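You operate a simulated robot arm through the tools that you are given. There is no shell and no other tool. Be economical: measure what you need, move in short steps, check, and stop when the job is done.

You run a simulated robot arm. Do the job below in one go: nothing can be reset, and whatever is moved stays where it is left.

## Task
One upturned pot lacks its ring mark: stamp that one, then board both.
Fine: wooden stamp, one ring a foot, stamp back; both pots end foot up on the short ware board. Set down upright: wooden stamp, narrow upturned pot.

Only the result counts: the job must be done as asked and must still hold three seconds after the hand-in. Knocking over, shifting, dropping, spilling or breaking anything else fails it.

## Robot
A 6-joint arm with a two-finger gripper on a trunk, on a base that drives. Base frame: it is fixed to the floor where the robot stands at the start and does not move with it; the origin is under the middle of the robot, x ahead of it, y to its left, z up; the surface under the hand at the start is at about z = 850. Readings come in mm, degrees, newtons and seconds.
With the tool pointing down near the work surface it reaches from about 300 to 720 mm from the robot's upright axis, wherever it stands. Its first joint turns from -166.0 to 166.0 degrees. Places, roughly: narrow upturned pot (7x7x7 cm) [600, 100, 900]; short ware board top [400, 0, 900]; wide upturned pot (7x7x7 cm) [600, 300, 900]; wooden stamp (4x4x6 cm) [500, -100, 900]. Payload 1.57 kg.
Tool frame: the origin (TCP) lies between the finger pads and is the grasp point; the fingertips stand 21 mm ahead of it; z points along the fingers, y is the line along which they close. The gripper opens to 70 mm. The gripper's body begins 50 mm behind the TCP.
Orientation is told as [roll, pitch, yaw] about the base's x, y, z axes, in that order, counted from this pose: with the fingers straight down and closing along the base's y, the tool's x points along the base's -x, its y along +y and its z along -z.

## Interface
- The arm moves only by the tool jog_arm. Its argument "deltas" is text: rows parted by semicolons, each of 6 numbers parted by spaces: the shift along the base's x, y, z in mm, then the turn, a rotation vector about the base's x, y, z in degrees. In form: dx dy dz ax ay az; .... A call has 1 to 12 rows; each row is the pose to reach, as a shift and turn from the pose commanded when the call began. "grip" is the closure in counts, from 0 (fully open) to 255 (shut), set as the call begins (left out, the last holds). Each row takes 0.2 s and may step no farther than 50 mm and 8.6 degrees from the row before; otherwise, or with a gripper value out of range, the whole call is refused. Where a pose cannot be reached the arm comes as near as it can. A force on the tool above 40 N (or 10 N above the force at the start of the call, whichever is more), or a blocked arm, ends the call early, and 0.2 s more pass. Each finger halts on what it meets, pressing with about 26 N; the grip force reading is that of the motor and also rises with nothing between the fingers. The clock runs only during rows and for 0.2 s after the last one: add rows that repeat a pose to give the fingers time. It gives the time, the measured TCP pose, the force on the tool (base axes), the opening and the grip force at its end, in the units of the frame above (readings bear some noise), with the torque about the TCP (base axes, N m) and any sound that the robot's microphone picked up, and new pictures: "pictures" is both (left out), scene, wrist or none.
- Cameras (640 x 400 px; columns grow to the right, rows downward): "scene" is now at [27.7, 149.3, 1511.7]; the picture's right is [-0.08, -1.00, 0.00], its down [-0.60, 0.05, -0.80] and it looks along [0.79, -0.06, -0.61] (base axes); focal length 270 px, centre (320, 200). "wrist" rides on the gripper at [79, 4, -81] in the tool frame; the picture's right is [-0.05, 1.00, 0.00], its down [-0.67, -0.04, -0.74] and it looks along [-0.74, -0.04, 0.67] (tool axes); focal length 256 px, centre (320, 200). There is no depth. A picture from a camera that has moved, and an enlarged one, comes with that camera's place and axes in the base frame and with its lens. The place of the scene camera against the robot may be out by one fixed shift of up to 18 mm in any direction.
- roll_base(legs): drives the robot by 1 to 6 legs, each [ahead, left, turn to the left] in mm, mm and degrees, along the robot's own axes; the way and the turn of a leg run together, so that a leg with both is an arc; at most 1500 mm and 180 degrees a leg. The arm and the cameras ride along, it lands a little off, and it stops where it bumps. It gives what a move gives, and a new picture of the scene camera.
- turn_head(pan, tilt): turns the head with the scene camera to pan (to the left, within 155 degrees either way) and tilt (down, from -29 to 69), counted from straight ahead of the robot. It gives what a move gives, and a new picture of the scene camera.
- enlarge(camera, box): a new picture of the part [left, top, right, bottom] of that camera's present view, enlarged. It takes no simulated time.
- job_done(): hands the job in; it is judged then, once.

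Go step by step. Nothing tells you exact positions but the pictures and the camera data: compare them with the known pose of the tool, close in by small moves and look again before you grip or let go. The budget is 120 turns and 260 pictures, counting those below and the enlarged ones. Unless the task says otherwise, let go and move clear before handing in, and close with one line.

The tools are called after "Emit:" as a command line: name --argument value ..., lists and objects as JSON in quotes. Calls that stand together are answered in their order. jog_arm: Moves the arm, as the interface text tells. Its arguments: {"type":"object","properties":{"deltas":{"type":"string"},"grip":{"type":"number"},"pictures":{"type":"string","enum":["both","scene","wrist","none"]}},"required":["deltas"]} The other tools are called the same way: roll_base (legs) drives the base; turn_head (pan, tilt) turns the head that bears the scene camera; enlarge (camera, box) takes an enlarged picture of a part of a camera's view; job_done () hands the job in.

At the start:

```text
time: 0.0
eef_pos: [395.3, 123.6, 1234.3]
orientation: [-0.1, -0.1, 0.0]
wrist_force: [0.3, 0.5, 0.2]
moment: [0.01, -0.03, 0.0]
grip_width: 69.8
grip_force: 0.0
robot x, y, heading: [-1.2, -0.7, -0.1]
head pan, tilt: [-4.3, 37.3]
```

scene: 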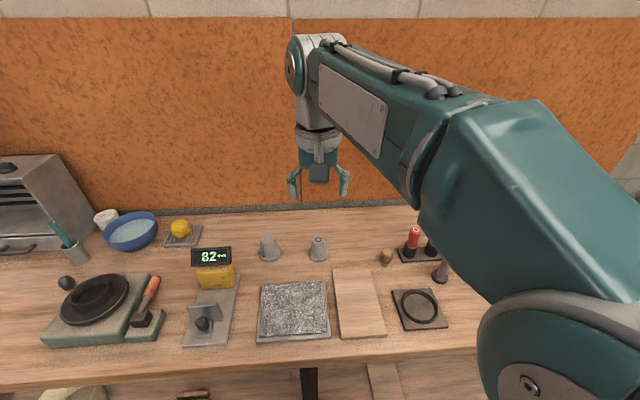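
wrist: 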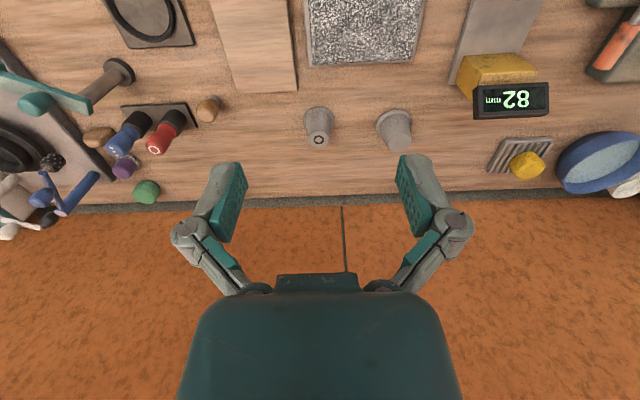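

Two grey upturned pots stand at the back middle, and the right one seems to bear a ring. I'll enlarge to find the stamp, the pads and the board.

Emit:
enlarge --camera "scene" --box '[240, 210, 360, 285]'

Emit:
enlarge --camera "scene" --box '[320, 215, 480, 345]'

Emit:
enlarge --camera "wrist" --box '[60, 0, 260, 210]'

Emit:
enlarge --camera "wrist" --box '[280, 80, 440, 180]'

```text
5.33 times, centred on (300, 248) of scene
camera zoom: at [27.7, 149.3, 1511.7], right [-0.08, -1.0, 0.0], down [-0.6, 0.05, -0.8], along [0.79, -0.06, -0.61], focal length 1438 px, centre (427, -53)
```

zoom: 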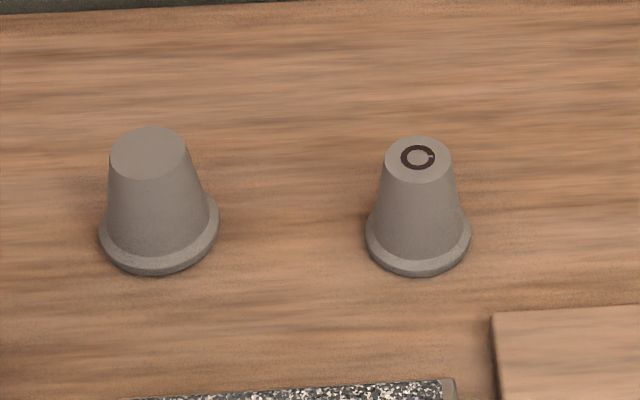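

```text
3.08 times, centred on (400, 280) of scene
camera zoom: at [27.7, 149.3, 1511.7], right [-0.08, -1.0, 0.0], down [-0.6, 0.05, -0.8], along [0.79, -0.06, -0.61], focal length 829 px, centre (74, -46)
```

zoom: 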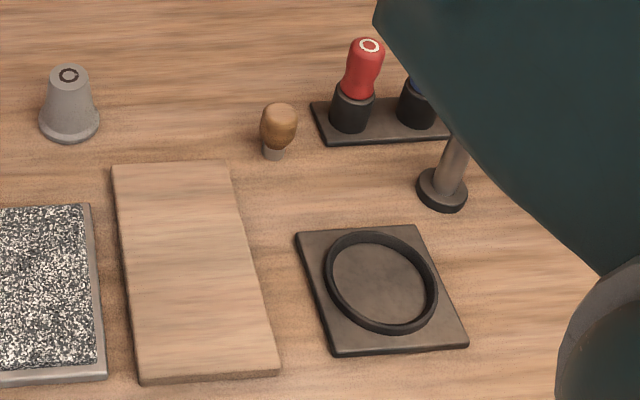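

```text
1.90 times, centred on (160, 105) of wrist
camera zoom: at [315.5, 127.4, 1314.0], right [0.05, 1.0, 0.0], down [0.67, -0.03, 0.74], along [0.74, -0.04, -0.67], focal length 488 px, centre (625, 381)
```

zoom: 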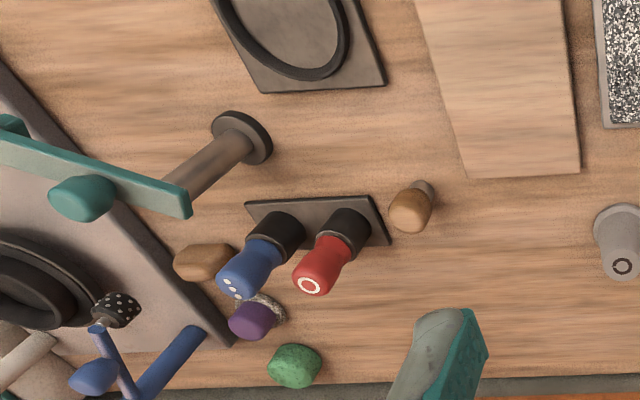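

```text
4.00 times, centred on (360, 130) of wrist
camera zoom: at [315.5, 127.4, 1314.0], right [0.05, 1.0, 0.0], down [0.67, -0.03, 0.74], along [0.74, -0.04, -0.67], focal length 1024 px, centre (160, 480)
```

zoom: 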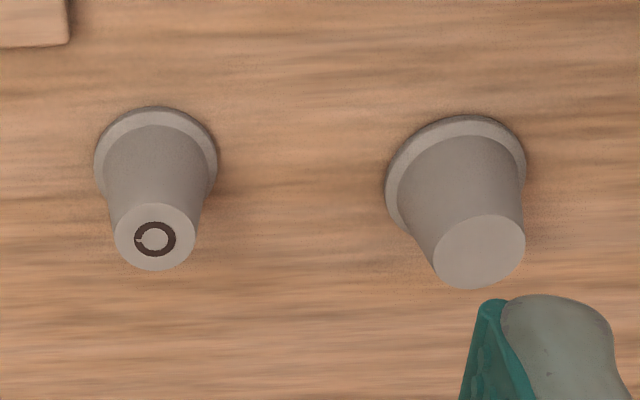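

The narrow pot (about [585,110]) bears a ring and the wide one (about [601,259]) is blank. The wooden stamp is at about [532,-82], so I'll move over it and look closely.

Emit:
jog_arm --deltas "17 -26 -28 0 0 0; 34 -52 -56 0 0 0; 51 -78 -84 0 0 0; 68 -104 -112 0 0 0; 85 -130 -140 0 0 0; 102 -156 -168 0 0 0; 119 -182 -196 0 0 0; 137 -206 -224 0 0 0; 137 -206 -224 0 0 0" --grip 0

```text
time: 2.0
eef_pos: [534.0, -85.0, 1009.9]
orientation: [0.0, 0.0, 0.0]
wrist_force: [-0.2, -0.2, -0.6]
moment: [-0.01, -0.02, -0.02]
grip_width: 70.2
grip_force: 0.1
robot x, y, heading: [1.6, 2.2, 0.1]
head pan, tilt: [-4.3, 37.3]
camera scene: at [28.6, 148.1, 1511.8], right [-0.08, -1.0, 0.0], down [-0.6, 0.05, -0.8], along [0.79, -0.06, -0.61], focal length 270 px, centre (320, 200)
camera wrist: at [453.7, -80.7, 1090.6], right [0.05, 1.0, 0.0], down [0.67, -0.04, 0.74], along [0.74, -0.04, -0.67], focal length 256 px, centre (320, 200)
```

scene: 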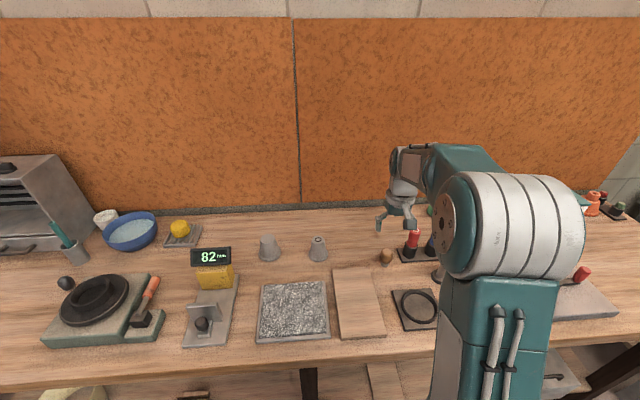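
wrist: 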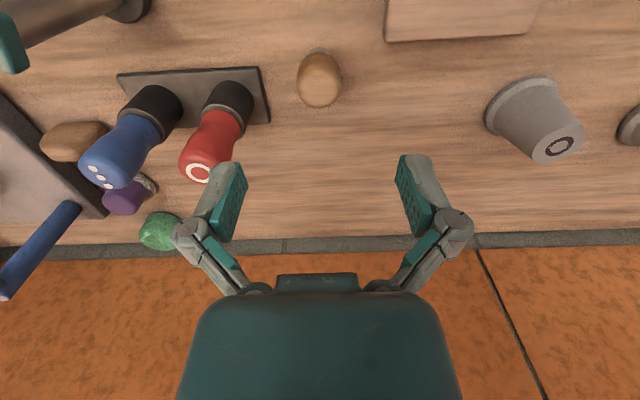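

The stamp lies nearly under the tool. I'll enlarge for detail.

Emit:
enlarge --camera "wrist" --box '[270, 30, 370, 120]'

Emit:
enlarge --camera "scene" --box '[350, 210, 430, 290]'

```text
4.44 times, centred on (320, 75) of wrist
camera zoom: at [453.7, -80.7, 1090.6], right [0.05, 1.0, 0.0], down [0.67, -0.04, 0.74], along [0.74, -0.04, -0.67], focal length 1138 px, centre (320, 756)
```

zoom: 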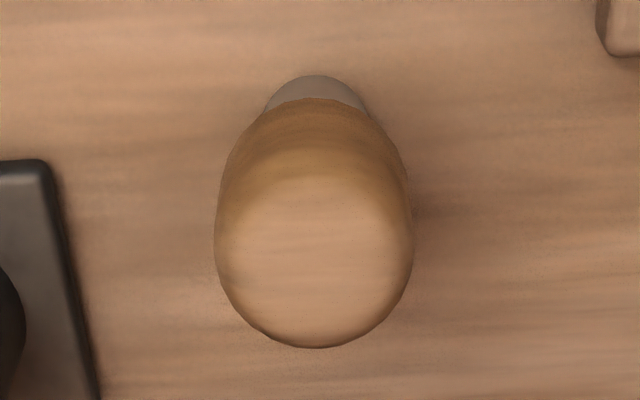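

```text
5.00 times, centred on (390, 250) of scene
camera zoom: at [28.6, 148.1, 1511.8], right [-0.08, -1.0, 0.0], down [-0.6, 0.05, -0.8], along [0.79, -0.06, -0.61], focal length 1348 px, centre (-30, -50)
```

zoom: 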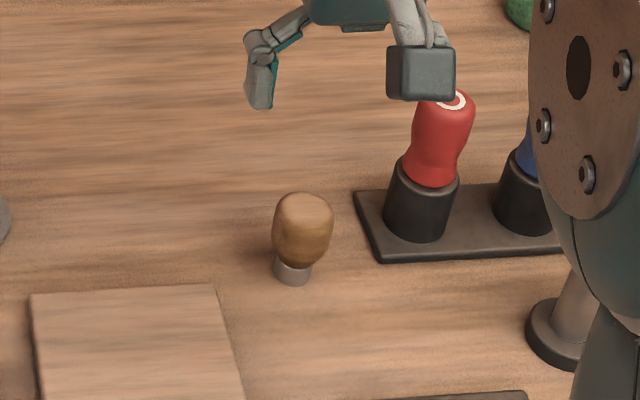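

Stamp axis is at about [536,-86] with a knob about 32 mm wide. I'll go down around it without closing yet.

Emit:
jog_arm --deltas "2 -1 -40 0 0 0; 2 -1 -80 0 0 0; 2 -1 -100 0 0 0; 2 -1 -115 0 0 0; 2 -1 -115 0 0 0"

```text
time: 3.2
eef_pos: [534.4, -85.2, 894.8]
orientation: [0.0, 0.0, -0.1]
wrist_force: [-0.6, 0.2, 0.2]
moment: [0.0, -0.01, 0.02]
grip_width: 69.9
grip_force: 0.1
robot x, y, heading: [2.8, 0.4, -0.1]
head pan, tilt: [-4.3, 37.3]
camera scene: at [28.7, 148.2, 1511.8], right [-0.08, -1.0, 0.0], down [-0.6, 0.05, -0.8], along [0.79, -0.06, -0.61], focal length 270 px, centre (320, 200)
camera wrist: at [454.3, -82.1, 975.2], right [0.05, 1.0, 0.0], down [0.67, -0.04, 0.74], along [0.74, -0.04, -0.67], focal length 256 px, centre (320, 200)
```

scene: 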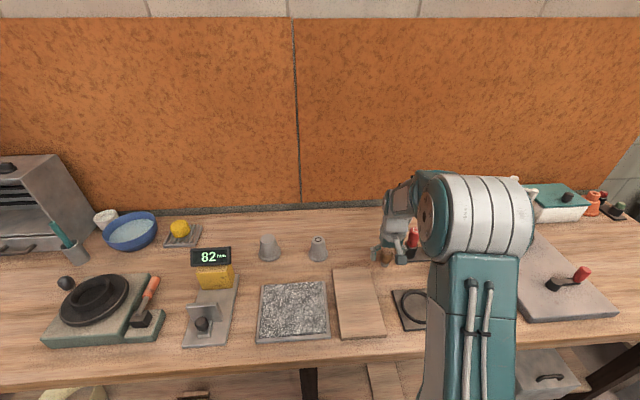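
wrist: 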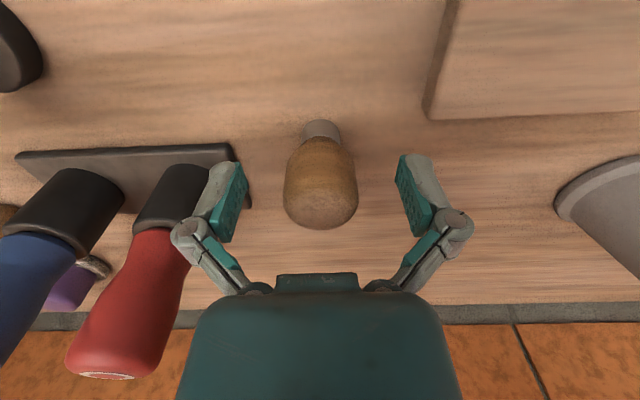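

The knob sits centred between the fingers. Closing now.

Emit:
jog_arm --deltas "0 0 0 0 0 0; 0 0 0 0 0 0; 0 0 0 0 0 0" --grip 255 --pictures "wrist"

```text
time: 4.0
eef_pos: [534.2, -85.1, 895.3]
orientation: [-0.2, -0.1, 0.0]
wrist_force: [-1.3, -0.1, 14.7]
moment: [-0.03, -0.03, 0.04]
grip_width: 31.2
grip_force: 26.5
robot x, y, heading: [-3.4, 0.7, -0.1]
head pan, tilt: [-4.3, 37.3]
camera wrist: at [454.4, -82.0, 976.2], right [0.05, 1.0, 0.0], down [0.67, -0.03, 0.75], along [0.74, -0.04, -0.67], focal length 256 px, centre (320, 200)
```

wrist: 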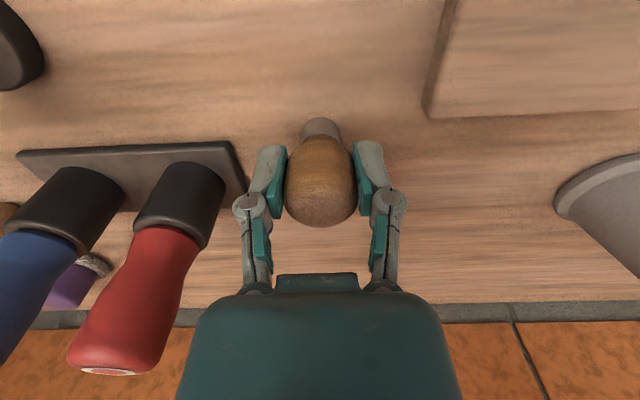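

Grip at 31 mm. A small lift will test the hold.

Emit:
jog_arm --deltas "0 0 10 0 0 0; 0 0 30 0 0 0; 0 0 60 0 0 0; 0 0 100 0 0 0; 0 0 100 0 0 0"

Emit:
enlarge --camera "wrist" --box '[230, 90, 410, 240]'

```text
time: 5.2
eef_pos: [533.5, -85.3, 993.5]
orientation: [0.0, 0.1, 0.0]
wrist_force: [0.4, 0.1, -0.4]
moment: [0.02, 0.01, -0.02]
grip_width: 31.1
grip_force: 26.0
robot x, y, heading: [0.8, -1.7, -0.1]
head pan, tilt: [-4.3, 37.3]
camera scene: at [28.6, 148.3, 1511.8], right [-0.08, -1.0, 0.0], down [-0.6, 0.05, -0.8], along [0.79, -0.06, -0.61], focal length 270 px, centre (320, 200)
camera wrist: at [454.6, -80.2, 1074.8], right [0.05, 1.0, 0.0], down [0.67, -0.04, 0.74], along [0.74, -0.04, -0.67], focal length 256 px, centre (320, 200)
```

scene: 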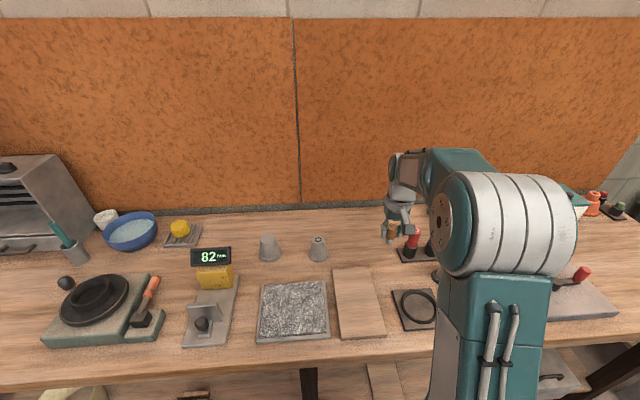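
wrist: 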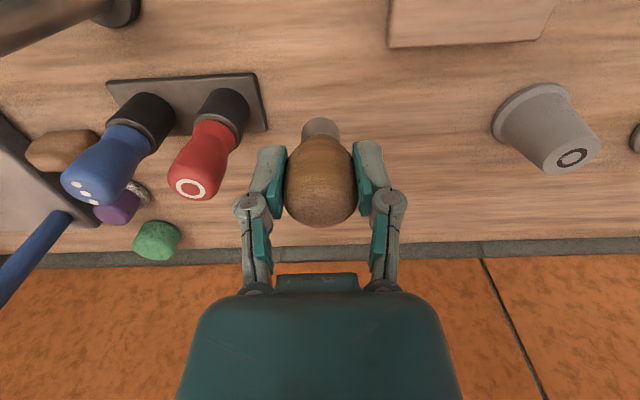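

```text
2.67 times, centred on (320, 165) of wrist
camera zoom: at [454.6, -80.2, 1074.8], right [0.05, 1.0, 0.0], down [0.67, -0.04, 0.74], along [0.74, -0.04, -0.67], focal length 683 px, centre (320, 293)
```

zoom: 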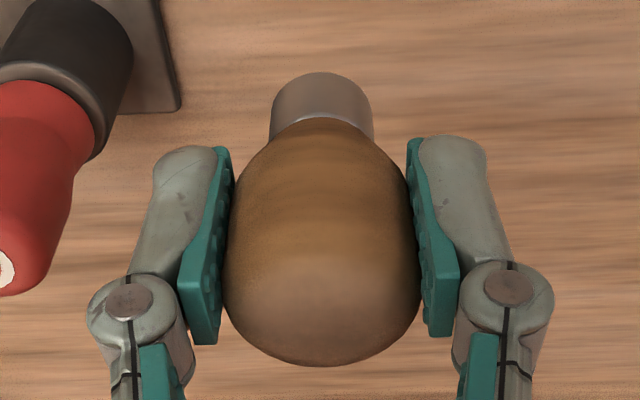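

The stamp is held straight, with its die about 44 mm below the TCP. Next I carry it high over to the blank wide pot.

Emit:
jog_arm --deltas "0 0 40 0 0 0; 8 40 60 0 0 0; 16 80 60 0 0 0; 24 120 60 0 0 0; 32 160 60 0 0 0; 40 200 60 0 0 0; 48 240 60 0 0 0; 56 280 60 0 0 0; 62 315 60 0 0 0; 65 344 60 0 0 0; 65 344 60 0 0 0"

Emit:
enlarge --camera "wrist" --box '[220, 0, 420, 240]'

```text
time: 7.6
eef_pos: [598.9, 261.5, 1054.0]
orientation: [0.0, 0.0, 0.0]
wrist_force: [0.7, -0.7, -1.2]
moment: [0.01, 0.0, -0.01]
grip_width: 31.2
grip_force: 25.3
robot x, y, heading: [-2.1, 0.6, 0.1]
head pan, tilt: [-4.3, 37.3]
camera scene: at [28.9, 150.3, 1511.6], right [-0.08, -1.0, 0.0], down [-0.61, 0.04, -0.79], along [0.79, -0.06, -0.61], focal length 270 px, centre (320, 200)
camera wrist: at [519.7, 264.1, 1134.9], right [0.05, 1.0, 0.0], down [0.67, -0.04, 0.74], along [0.74, -0.04, -0.67], focal length 256 px, centre (320, 200)
```

scene: 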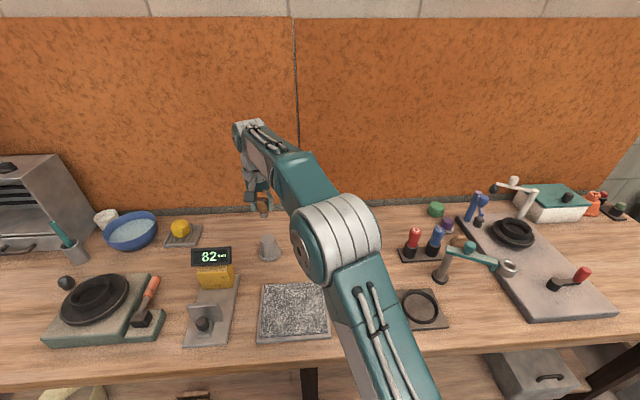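
wrist: 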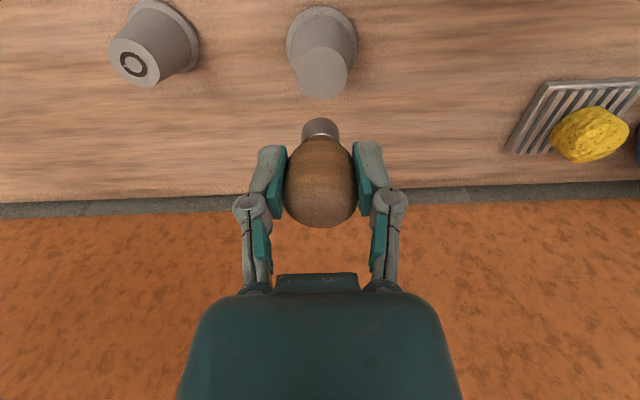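

```text
1.67 times, centred on (320, 120) of wrist
camera zoom: at [519.7, 264.1, 1134.9], right [0.05, 1.0, 0.0], down [0.67, -0.04, 0.74], along [0.74, -0.04, -0.67], focal length 427 px, centre (320, 333)
```

zoom: 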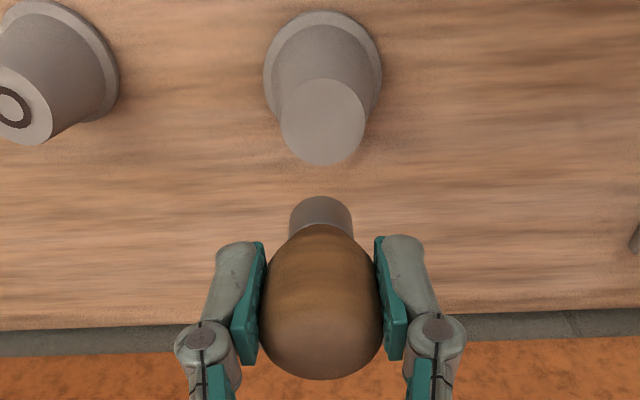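

The die is within a couple of mm of the foot's centre. I'll correct and go down to some 30 mm above, then look again.

Emit:
jog_arm --deltas "2 1 -30 0 0 0; 2 1 -60 0 0 0; 2 1 -60 0 0 0" --pictures "wrist"

Emit:
enlarge --camera "wrist" --box '[250, 40, 390, 160]'

Emit:
enlarge --camera "scene" --box '[230, 180, 310, 280]'

```text
time: 8.4
eef_pos: [601.8, 261.3, 995.7]
orientation: [-0.1, 0.1, 0.0]
wrist_force: [-0.2, -1.0, 0.3]
moment: [0.0, 0.03, -0.01]
grip_width: 31.3
grip_force: 25.8
robot x, y, heading: [0.4, 3.2, -0.0]
head pan, tilt: [-4.3, 37.3]
camera wrist: at [522.3, 264.2, 1075.7], right [0.05, 1.0, 0.0], down [0.67, -0.04, 0.74], along [0.74, -0.04, -0.67], focal length 256 px, centre (320, 200)
```

wrist: 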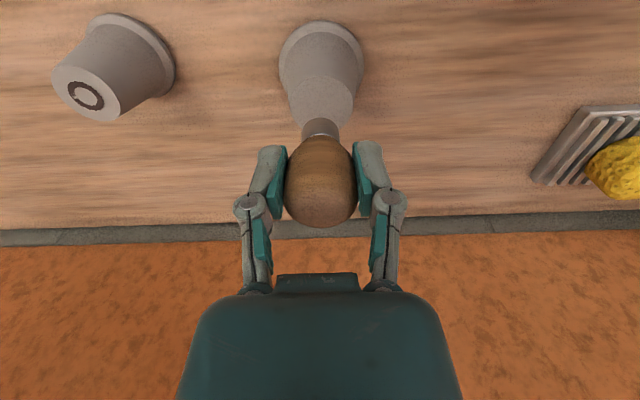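

```text
3.33 times, centred on (320, 100) of wrist
camera zoom: at [522.3, 264.2, 1075.7], right [0.05, 1.0, 0.0], down [0.67, -0.04, 0.74], along [0.74, -0.04, -0.67], focal length 853 px, centre (320, 533)
```

zoom: 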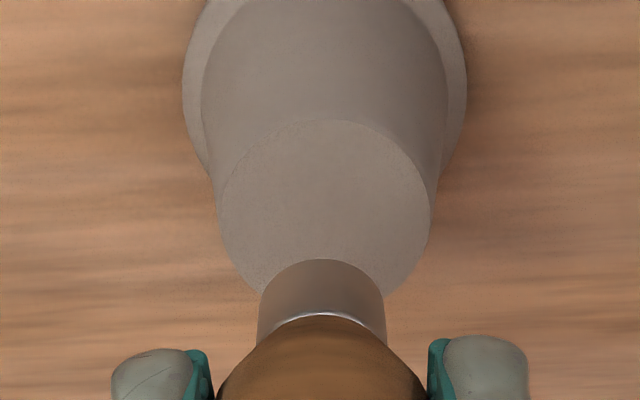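

```text
4.00 times, centred on (270, 230) of scene
camera zoom: at [29.0, 150.3, 1511.6], right [-0.08, -1.0, 0.0], down [-0.61, 0.04, -0.79], along [0.79, -0.06, -0.61], focal length 1078 px, centre (520, 80)
```

zoom: 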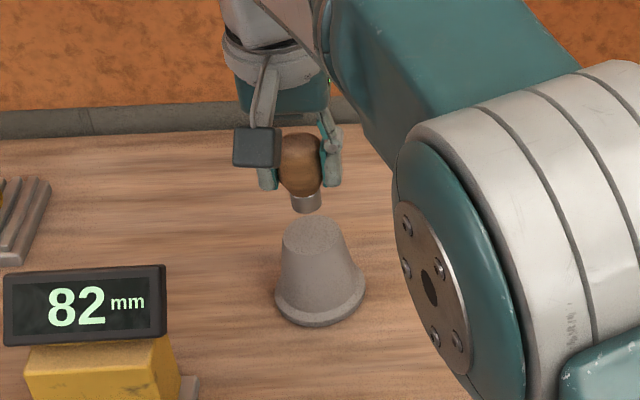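

Alignment looks within about 2 mm. I'll lower slowly, first to just above the foot.

Emit:
jog_arm --deltas "0 0 -12 0 0 0; 0 0 -22 0 0 0; 0 0 -25 0 0 0; 0 0 -25 0 0 0" --pictures "wrist"

Emit:
enlarge --camera "scene" --box '[240, 190, 300, 270]'

Emit:
enlarge --camera "wrist" --box '[250, 60, 390, 160]'

```text
time: 9.4
eef_pos: [603.0, 261.7, 969.2]
orientation: [-0.1, -0.1, 0.1]
wrist_force: [0.7, -0.5, -0.3]
moment: [0.03, -0.02, 0.0]
grip_width: 31.1
grip_force: 25.9
robot x, y, heading: [-2.4, -1.5, -0.1]
head pan, tilt: [-4.3, 37.3]
camera wrist: at [522.3, 265.8, 1049.4], right [0.05, 1.0, 0.0], down [0.67, -0.03, 0.74], along [0.74, -0.04, -0.67], focal length 256 px, centre (320, 200)
```

wrist: 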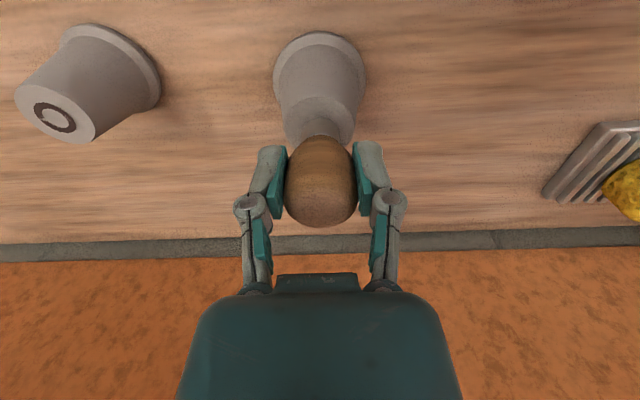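

```text
5.00 times, centred on (270, 230) of scene
camera zoom: at [29.0, 150.3, 1511.6], right [-0.08, -1.0, 0.0], down [-0.61, 0.04, -0.79], along [0.79, -0.06, -0.61], focal length 1348 px, centre (570, 50)
```

zoom: 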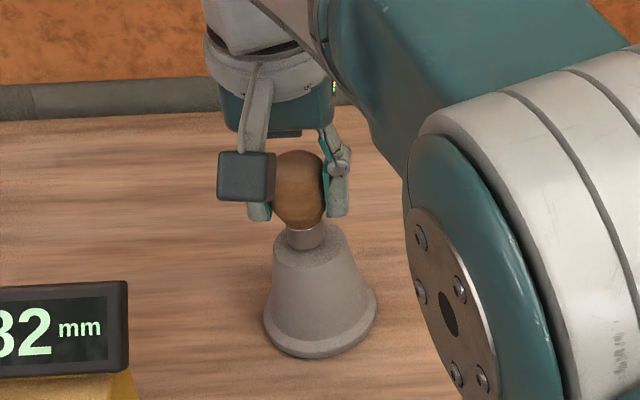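

```text
4.00 times, centred on (320, 110) of wrist
camera zoom: at [522.3, 265.8, 1049.4], right [0.05, 1.0, 0.0], down [0.67, -0.03, 0.74], along [0.74, -0.04, -0.67], focal length 1024 px, centre (320, 560)
```

zoom: 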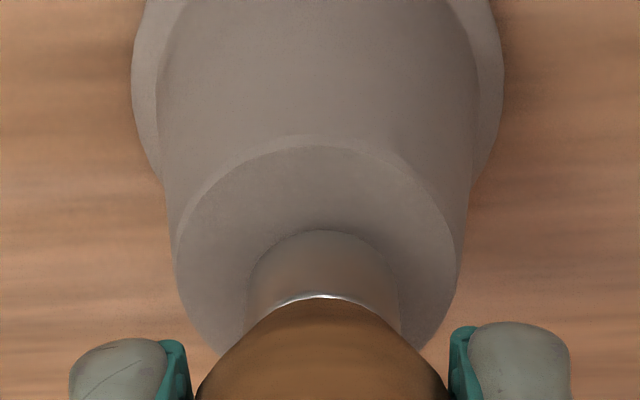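

Die and foot are concentric within about 1 mm, with about 5 mm left. I'll press gently in small steps.

Emit:
jog_arm --deltas "0 -1 -2 0 0 0; 0 -1 -4 0 0 0; 0 -1 -5 0 0 0; 0 -1 -6 0 0 0" --pictures "none"

```text
time: 10.4
eef_pos: [601.9, 259.7, 963.3]
orientation: [-0.1, 0.1, 0.1]
wrist_force: [-0.4, -0.5, -1.1]
moment: [0.01, 0.0, 0.0]
grip_width: 31.0
grip_force: 26.1
robot x, y, heading: [-2.0, 1.3, 0.0]
head pan, tilt: [-4.3, 37.3]
```

Emit:
jog_arm --deltas "0 0 -1 0 0 0; 0 0 -2 0 0 0; 0 0 -2 0 0 0" --pictures "wrist"

Emit:
enlarge --camera "wrist" --box '[250, 60, 390, 160]'

```text
time: 11.2
eef_pos: [601.7, 261.2, 963.0]
orientation: [0.0, 0.0, 0.0]
wrist_force: [1.3, 0.4, 4.9]
moment: [0.02, -0.08, -0.03]
grip_width: 31.1
grip_force: 25.8
robot x, y, heading: [1.7, 0.3, 0.2]
head pan, tilt: [-4.3, 37.3]
camera wrist: at [521.3, 263.5, 1042.3], right [0.05, 1.0, 0.0], down [0.67, -0.04, 0.75], along [0.74, -0.04, -0.67], focal length 256 px, centre (320, 200)
```

wrist: 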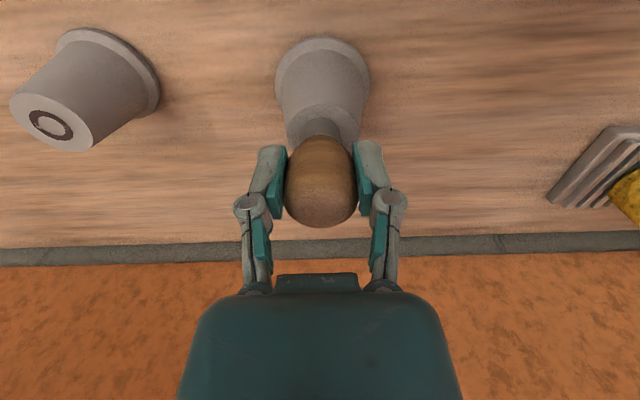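

```text
4.00 times, centred on (320, 110) of wrist
camera zoom: at [521.3, 263.5, 1042.3], right [0.05, 1.0, 0.0], down [0.67, -0.04, 0.75], along [0.74, -0.04, -0.67], focal length 1024 px, centre (320, 560)
```

zoom: 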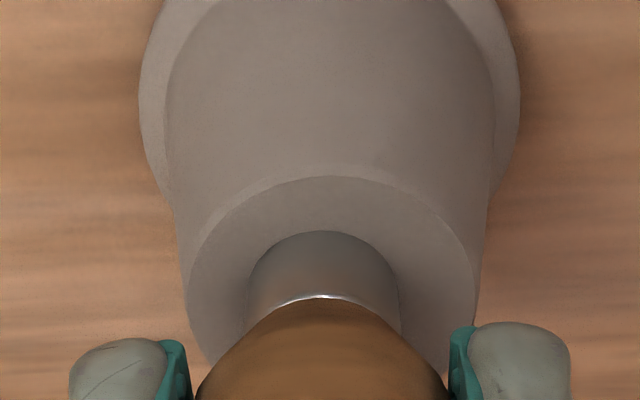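

Contact at about 5 N and concentric. I'll press a bit more without lifting.

Emit:
jog_arm --deltas "0 0 -1 0 0 0; 0 0 -2 0 0 0; 0 0 -2 0 0 0" --pictures "none"

```text
time: 12.0
eef_pos: [600.6, 261.0, 959.9]
orientation: [-0.1, 0.0, 0.0]
wrist_force: [0.5, -2.8, 15.3]
moment: [-0.08, -0.09, 0.0]
grip_width: 31.5
grip_force: 26.7
robot x, y, heading: [0.7, -2.9, -0.0]
head pan, tilt: [-4.3, 37.3]
```

Pressed at about 15 N. I'll lift straight up and look at the foot.

Emit:
jog_arm --deltas "0 0 5 0 0 0; 0 0 20 0 0 0; 0 0 60 0 0 0; 0 0 90 0 0 0; 0 0 90 0 0 0" --pictures "wrist"

Emit:
enlarge --camera "wrist" --box '[240, 0, 400, 150]'

```text
time: 13.2
eef_pos: [601.7, 259.4, 1048.7]
orientation: [-0.1, 0.2, 0.0]
wrist_force: [0.8, -0.7, -1.5]
moment: [0.0, 0.02, 0.0]
grip_width: 31.1
grip_force: 26.5
robot x, y, heading: [-0.6, -4.5, 0.2]
head pan, tilt: [-4.3, 37.3]
camera wrist: at [521.2, 264.4, 1130.3], right [0.05, 1.0, 0.0], down [0.67, -0.03, 0.74], along [0.74, -0.04, -0.67], focal length 256 px, centre (320, 200)
```

wrist: 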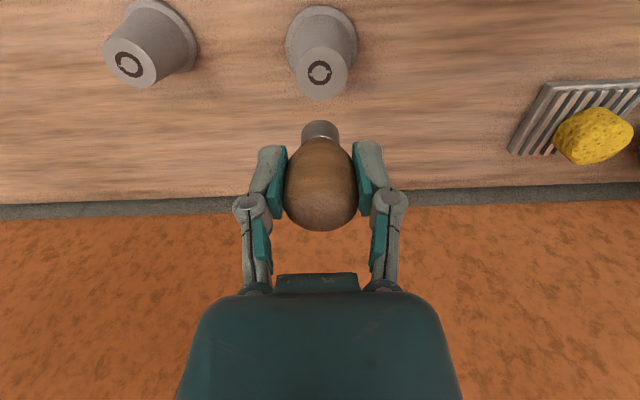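

```text
2.67 times, centred on (320, 75) of wrist
camera zoom: at [521.2, 264.4, 1130.3], right [0.05, 1.0, 0.0], down [0.67, -0.03, 0.74], along [0.74, -0.04, -0.67], focal length 683 px, centre (320, 533)
```

zoom: 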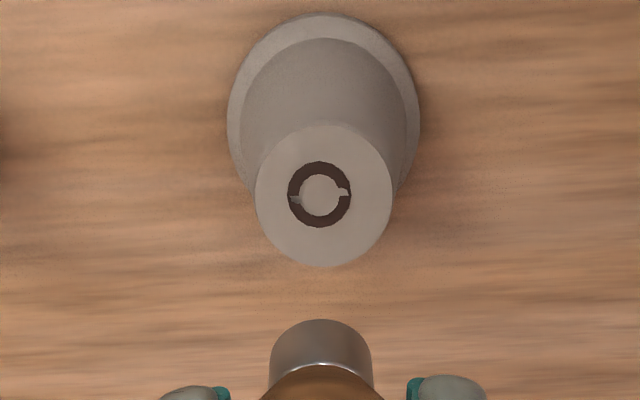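

The ring is there and centred. I'll compare it with the existing mark.

Emit:
enlarge --camera "wrist" --box '[295, 50, 345, 95]'

Emit:
enlarge --camera "wrist" --box '[100, 40, 155, 90]'

```text
8.89 times, centred on (320, 72) of wrist
camera zoom: at [521.2, 264.4, 1130.3], right [0.05, 1.0, 0.0], down [0.67, -0.03, 0.74], along [0.74, -0.04, -0.67], focal length 2276 px, centre (320, 1333)
```

zoom: 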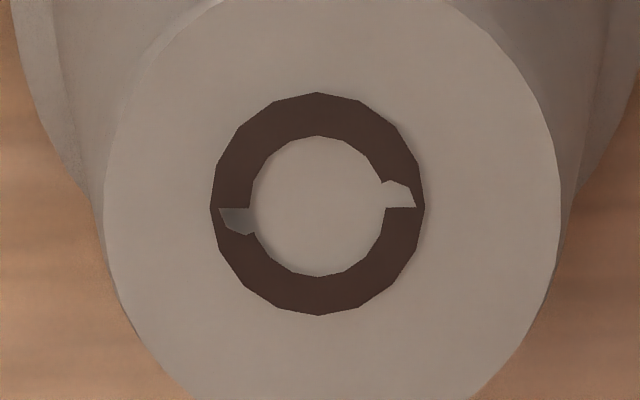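

```text
8.00 times, centred on (128, 65) of wrist
camera zoom: at [521.2, 264.4, 1130.3], right [0.05, 1.0, 0.0], down [0.67, -0.03, 0.74], along [0.74, -0.04, -0.67], focal length 2048 px, centre (1860, 1280)
```

zoom: 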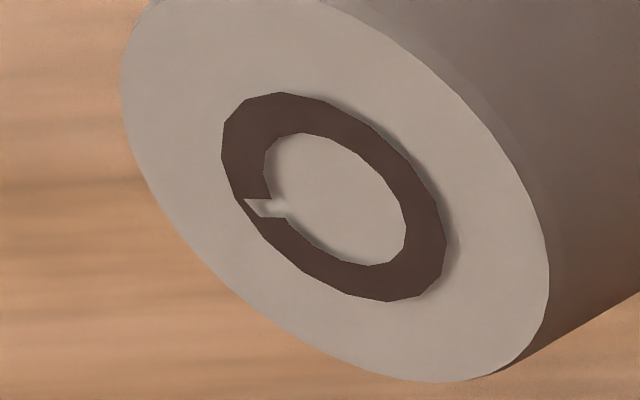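

The mark is a full ring (the notches are drawing artefacts, as on the other pot). I take the stamp back over its original spot.

Emit:
jog_arm --deltas "-8 -40 0 0 0 0; -16 -80 0 0 0 0; -24 -120 0 0 0 0; -32 -160 0 0 0 0; -40 -200 0 0 0 0; -48 -240 0 0 0 0; -56 -280 0 0 0 0; -62 -315 -20 0 0 0; -67 -344 -60 0 0 0; -67 -344 -100 0 0 0; -67 -344 -130 0 0 0; -67 -344 -130 0 0 0"

```text
time: 15.8
eef_pos: [536.6, -86.9, 916.7]
orientation: [0.1, 0.1, 0.0]
wrist_force: [-0.4, 0.6, -1.7]
moment: [0.01, 0.0, -0.01]
grip_width: 31.1
grip_force: 26.0
robot x, y, heading: [-3.2, -1.5, 0.2]
head pan, tilt: [-4.3, 37.3]
camera scene: at [28.7, 148.3, 1511.8], right [-0.08, -1.0, 0.0], down [-0.6, 0.05, -0.8], along [0.79, -0.06, -0.61], focal length 270 px, centre (320, 200)
camera wrist: at [455.6, -82.0, 998.2], right [0.05, 1.0, 0.0], down [0.67, -0.04, 0.74], along [0.74, -0.04, -0.67], focal length 256 px, centre (320, 200)
```

scene: 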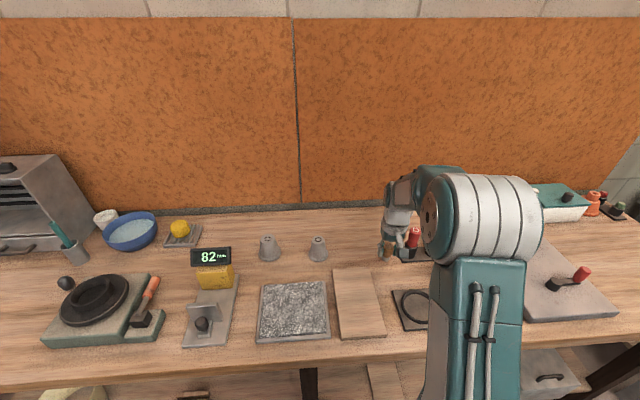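
wrist: 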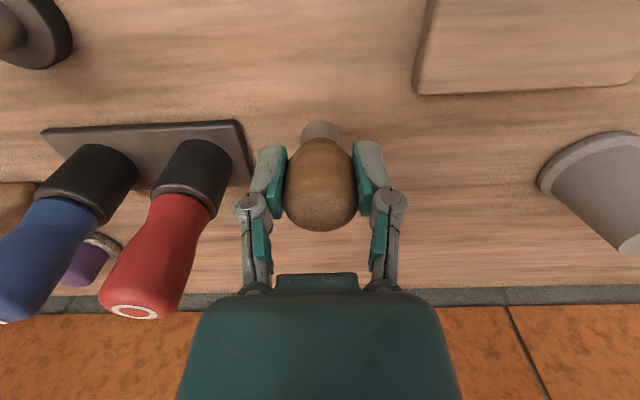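

Over its original place; lowering slowly until it touches.

Emit:
jog_arm --deltas "0 0 -8 0 0 0; 0 0 -14 0 0 0; 0 0 -18 0 0 0; 0 0 -20 0 0 0; 0 0 -20 0 0 0" --pictures "none"

```text
time: 17.0
eef_pos: [535.1, -85.0, 899.7]
orientation: [-0.1, 0.1, 0.0]
wrist_force: [0.5, 0.3, -0.6]
moment: [-0.01, -0.01, -0.01]
grip_width: 31.0
grip_force: 26.2
robot x, y, heading: [-0.4, -1.5, 0.0]
head pan, tilt: [-4.3, 37.3]
```

Emit:
jog_arm --deltas "0 0 -1 0 0 0; 0 0 -2 0 0 0; 0 0 -3 0 0 0; 0 0 -4 0 0 0; 0 0 -4 0 0 0" --pictures "wrist"

```text
time: 18.2
eef_pos: [534.2, -84.3, 895.1]
orientation: [0.0, 0.0, 0.0]
wrist_force: [-0.4, -0.5, -0.6]
moment: [-0.02, -0.01, -0.04]
grip_width: 31.0
grip_force: 25.5
robot x, y, heading: [2.3, -0.9, 0.1]
head pan, tilt: [-4.3, 37.3]
camera wrist: at [454.4, -80.6, 975.9], right [0.05, 1.0, 0.0], down [0.67, -0.04, 0.74], along [0.74, -0.04, -0.67], focal length 256 px, centre (320, 200)
```

wrist: 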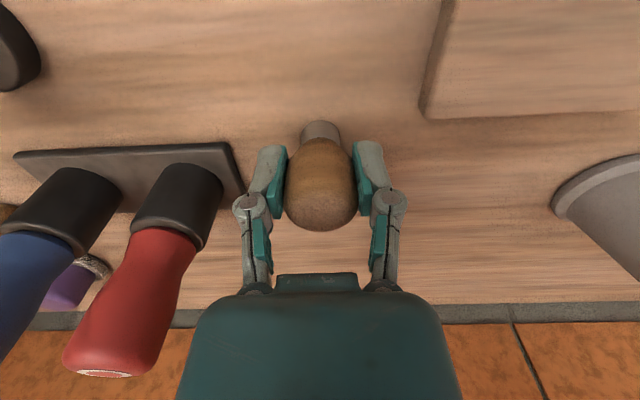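

No contact yet; a bit lower.

Emit:
jog_arm --deltas "0 0 -1 0 0 0; 0 0 -2 0 0 0; 0 0 -2 0 0 0" --pictures "none"

```text
time: 19.0
eef_pos: [534.2, -85.7, 894.1]
orientation: [0.0, 0.0, 0.0]
wrist_force: [-3.8, -0.6, 10.1]
moment: [0.02, 0.09, 0.0]
grip_width: 31.4
grip_force: 25.9
robot x, y, heading: [-2.5, -1.7, -0.1]
head pan, tilt: [-4.3, 37.3]
```

Contact felt at 10 N. I'll ease up slightly, open, and rise.

Emit:
jog_arm --deltas "0 0 1 0 0 0; 0 0 1 0 0 0" --pictures "none"

Emit:
jog_arm --deltas "0 0 1 0 0 0; 0 0 1 0 0 0; 0 0 1 0 0 0" --grip 0 --pictures "wrist"

```text
time: 19.6
eef_pos: [535.3, -83.4, 893.4]
orientation: [-0.1, 0.1, -0.1]
wrist_force: [-0.4, 0.1, 2.8]
moment: [0.01, -0.02, -0.01]
grip_width: 31.0
grip_force: 26.3
robot x, y, heading: [-5.0, 3.2, -0.0]
head pan, tilt: [-4.3, 37.3]
```

```text
time: 20.4
eef_pos: [535.0, -84.4, 894.5]
orientation: [0.0, 0.1, 0.0]
wrist_force: [0.3, -0.4, -0.3]
moment: [-0.05, -0.01, 0.02]
grip_width: 70.3
grip_force: 0.1
robot x, y, heading: [-2.4, -0.7, 0.2]
head pan, tilt: [-4.3, 37.3]
camera wrist: at [454.9, -80.5, 976.1], right [0.05, 1.0, 0.0], down [0.67, -0.04, 0.74], along [0.74, -0.04, -0.67], focal length 256 px, centre (320, 200)
```

wrist: 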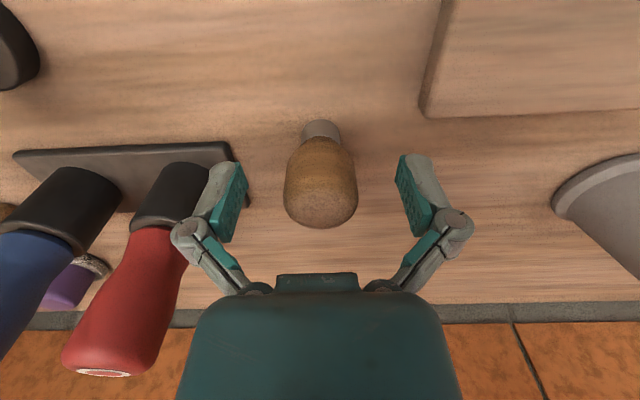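

The stamp stands upright at its place. I rise and go over the narrow pot.

Emit:
jog_arm --deltas "0 0 40 0 0 0; 0 0 80 0 0 0; 0 0 120 0 0 0; 10 40 125 0 0 0; 20 80 125 0 0 0; 30 120 125 0 0 0; 40 160 125 0 0 0; 51 195 125 0 0 0; 51 195 125 0 0 0"

Emit:
enlarge --camera "wrist" --box '[240, 0, 400, 150]'

Emit:
enlarge --camera "scene" --box '[350, 210, 430, 290]'

```text
time: 22.4
eef_pos: [584.9, 109.9, 1020.7]
orientation: [0.0, 0.1, 0.0]
wrist_force: [-0.3, 1.0, -0.5]
moment: [0.01, 0.02, 0.02]
grip_width: 70.0
grip_force: 0.1
robot x, y, heading: [-0.5, 1.5, -0.1]
head pan, tilt: [-4.3, 37.3]
camera scene: at [28.8, 149.4, 1511.7], right [-0.08, -1.0, 0.0], down [-0.6, 0.04, -0.8], along [0.79, -0.06, -0.61], focal length 270 px, centre (320, 200)
camera wrist: at [505.2, 114.4, 1101.3], right [0.05, 1.0, 0.0], down [0.67, -0.04, 0.74], along [0.74, -0.04, -0.67], focal length 256 px, centre (320, 200)
```

scene: 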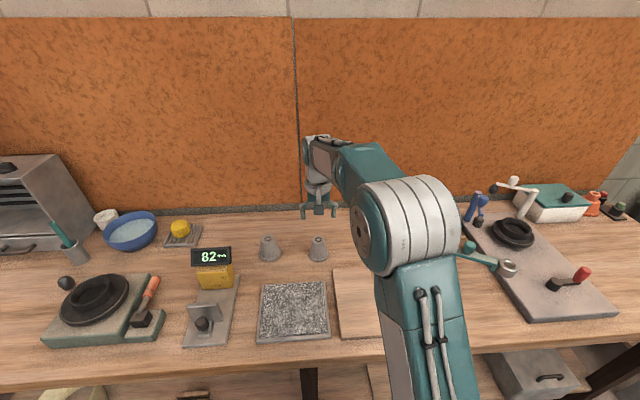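
wrist: 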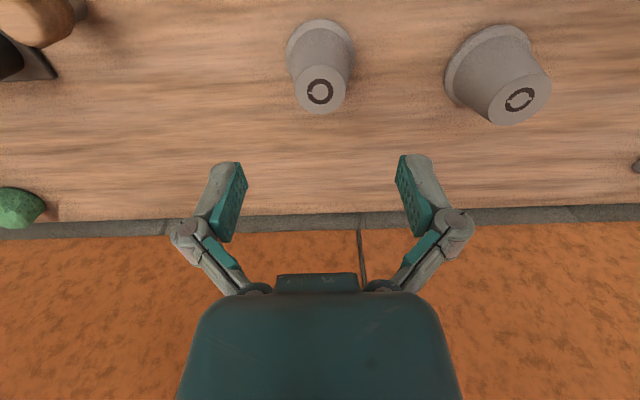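

```text
2.67 times, centred on (320, 75) of wrist
camera zoom: at [505.2, 114.4, 1101.3], right [0.05, 1.0, 0.0], down [0.67, -0.04, 0.74], along [0.74, -0.04, -0.67], focal length 683 px, centre (320, 533)
```

zoom: 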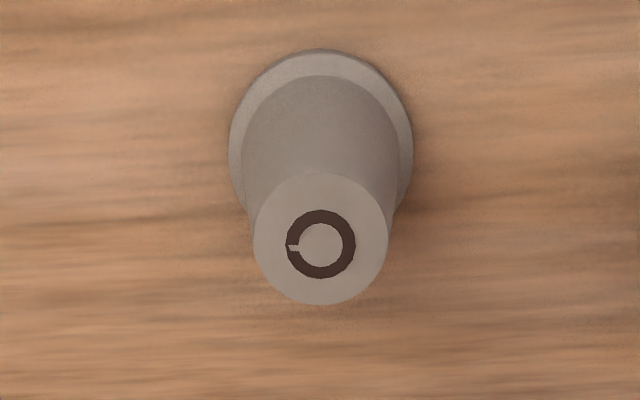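

```text
5.00 times, centred on (390, 250) of scene
camera zoom: at [28.8, 149.4, 1511.7], right [-0.08, -1.0, 0.0], down [-0.6, 0.04, -0.8], along [0.79, -0.06, -0.61], focal length 1348 px, centre (-30, -50)
```

zoom: 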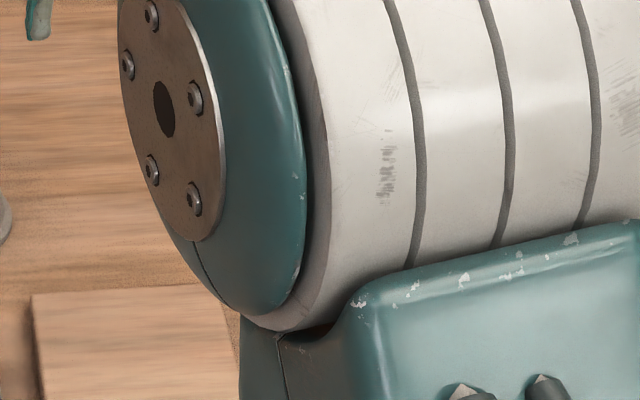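

Narrow pot axis is at about [589,110]. I'll go down around it part way and check centring.

Emit:
jog_arm --deltas "4 0 -40 0 0 0; 4 0 -80 0 0 0; 4 0 -100 0 0 0; 4 0 -100 0 0 0" --pictures "wrist"

Emit:
enlarge --camera "scene" --box '[290, 190, 350, 270]'

```text
time: 23.4
eef_pos: [590.8, 111.1, 921.8]
orientation: [-0.1, 0.0, 0.0]
wrist_force: [-0.7, -0.1, -0.1]
moment: [0.02, -0.01, -0.01]
grip_width: 70.1
grip_force: 0.0
robot x, y, heading: [-1.6, 1.6, -0.2]
head pan, tilt: [-4.3, 37.3]
camera wrist: at [509.8, 115.2, 1002.0], right [0.05, 1.0, 0.0], down [0.67, -0.03, 0.74], along [0.74, -0.04, -0.67], focal length 256 px, centre (320, 200)
```

wrist: 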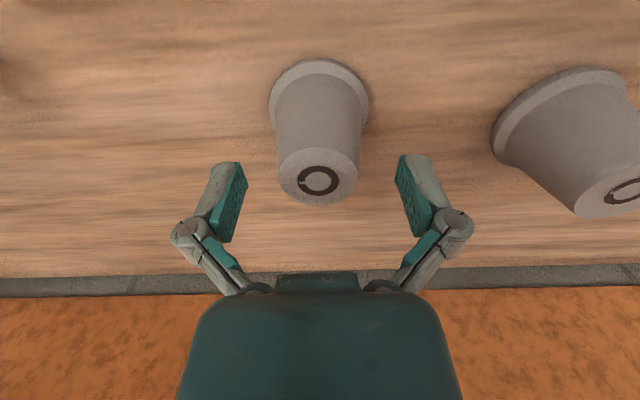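

```text
5.00 times, centred on (320, 230) of scene
camera zoom: at [28.9, 149.4, 1511.7], right [-0.08, -1.0, 0.0], down [-0.6, 0.04, -0.79], along [0.79, -0.06, -0.61], focal length 1348 px, centre (320, 50)
```

zoom: 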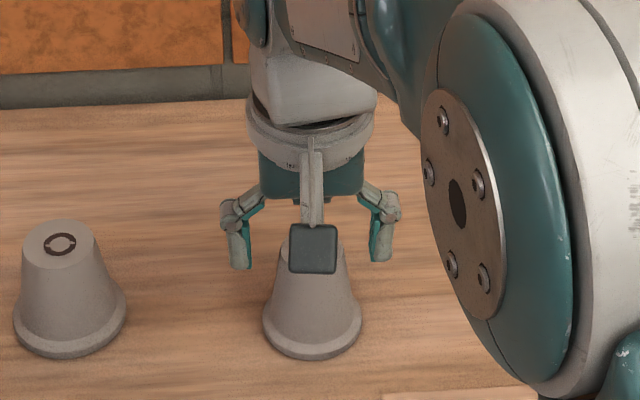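

Centring is good. I'll lower to grasp height and close.

Emit:
jog_arm --deltas "1 -0.5 -15 0 0 0; 1 -0.5 -28 0 0 0; 1 -0.5 -28 0 0 0" --pictures "wrist"

Emit:
enlarge --camera "scene" --box '[290, 200, 350, 270]'

```text
time: 24.2
eef_pos: [591.5, 110.5, 893.1]
orientation: [-0.2, 0.0, -0.1]
wrist_force: [0.0, 0.2, -0.1]
moment: [-0.01, -0.01, -0.01]
grip_width: 70.2
grip_force: 0.0
robot x, y, heading: [-0.8, -0.8, -0.1]
head pan, tilt: [-4.3, 37.3]
camera wrist: at [510.8, 114.0, 974.1], right [0.05, 1.0, 0.0], down [0.67, -0.03, 0.74], along [0.74, -0.04, -0.67], focal length 256 px, centre (320, 200)
```

wrist: 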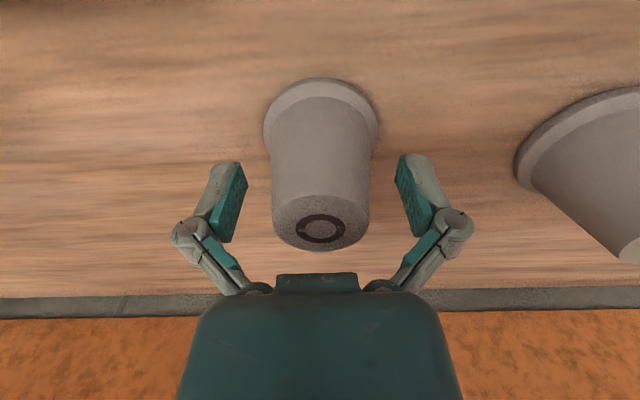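

```text
5.71 times, centred on (320, 235) of scene
camera zoom: at [28.9, 149.4, 1511.7], right [-0.08, -1.0, 0.0], down [-0.61, 0.04, -0.79], along [0.79, -0.06, -0.61], focal length 1540 px, centre (320, 0)
```

zoom: 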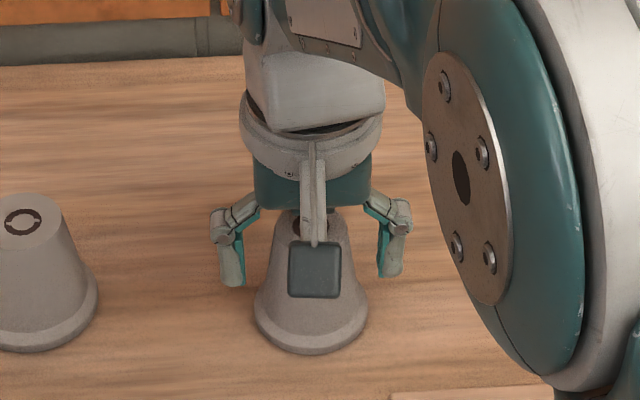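

Fingertips are above the rim, on both sides of the body. Closing, then a tiny lift test.

Emit:
jog_arm --deltas "0 0 0 0 0 0; 0 0 0 0 0 0; 0 0 0 0 0 0" --grip 255 --pictures "wrist"

Emit:
jog_arm --deltas "0 0 4 0 0 0; 0 0 8 0 0 0; 0 0 8 0 0 0; 0 0 8 0 0 0" --pictures "wrist"

Emit:
enlarge --camera "scene" --box '[290, 200, 350, 270]'

```text
time: 25.0
eef_pos: [590.9, 109.2, 895.1]
orientation: [0.0, -0.2, -0.1]
wrist_force: [-0.4, -0.4, 20.2]
moment: [0.01, 0.05, -0.03]
grip_width: 46.3
grip_force: 26.1
robot x, y, heading: [0.3, 0.9, -0.2]
head pan, tilt: [-4.3, 37.3]
camera wrist: at [510.8, 114.0, 975.5], right [0.05, 1.0, 0.0], down [0.66, -0.04, 0.75], along [0.75, -0.04, -0.67], focal length 256 px, centre (320, 200)
```

wrist: 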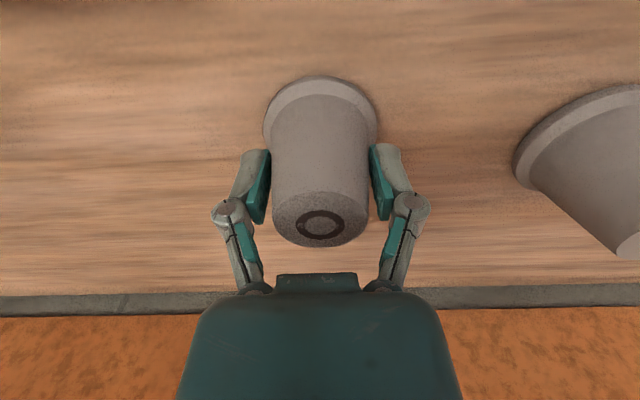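

```text
time: 26.0
eef_pos: [590.1, 109.3, 901.7]
orientation: [-0.1, 0.2, 0.0]
wrist_force: [-0.1, 0.3, -1.0]
moment: [0.04, 0.0, -0.03]
grip_width: 46.2
grip_force: 25.6
robot x, y, heading: [-0.1, 2.9, 0.1]
head pan, tilt: [-4.3, 37.3]
camera wrist: at [510.8, 114.0, 981.7], right [0.05, 1.0, 0.0], down [0.67, -0.03, 0.74], along [0.74, -0.04, -0.67], focal length 256 px, centre (320, 200)
```

wrist: 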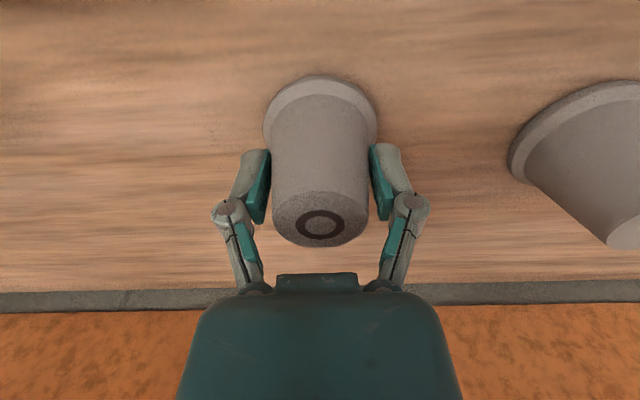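

```text
5.71 times, centred on (320, 235) of scene
camera zoom: at [29.0, 149.4, 1511.7], right [-0.08, -1.0, 0.0], down [-0.61, 0.04, -0.79], along [0.79, -0.06, -0.61], focal length 1540 px, centre (320, 0)
```

zoom: 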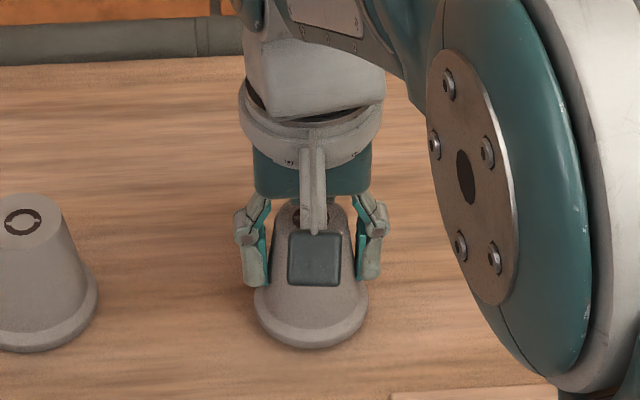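

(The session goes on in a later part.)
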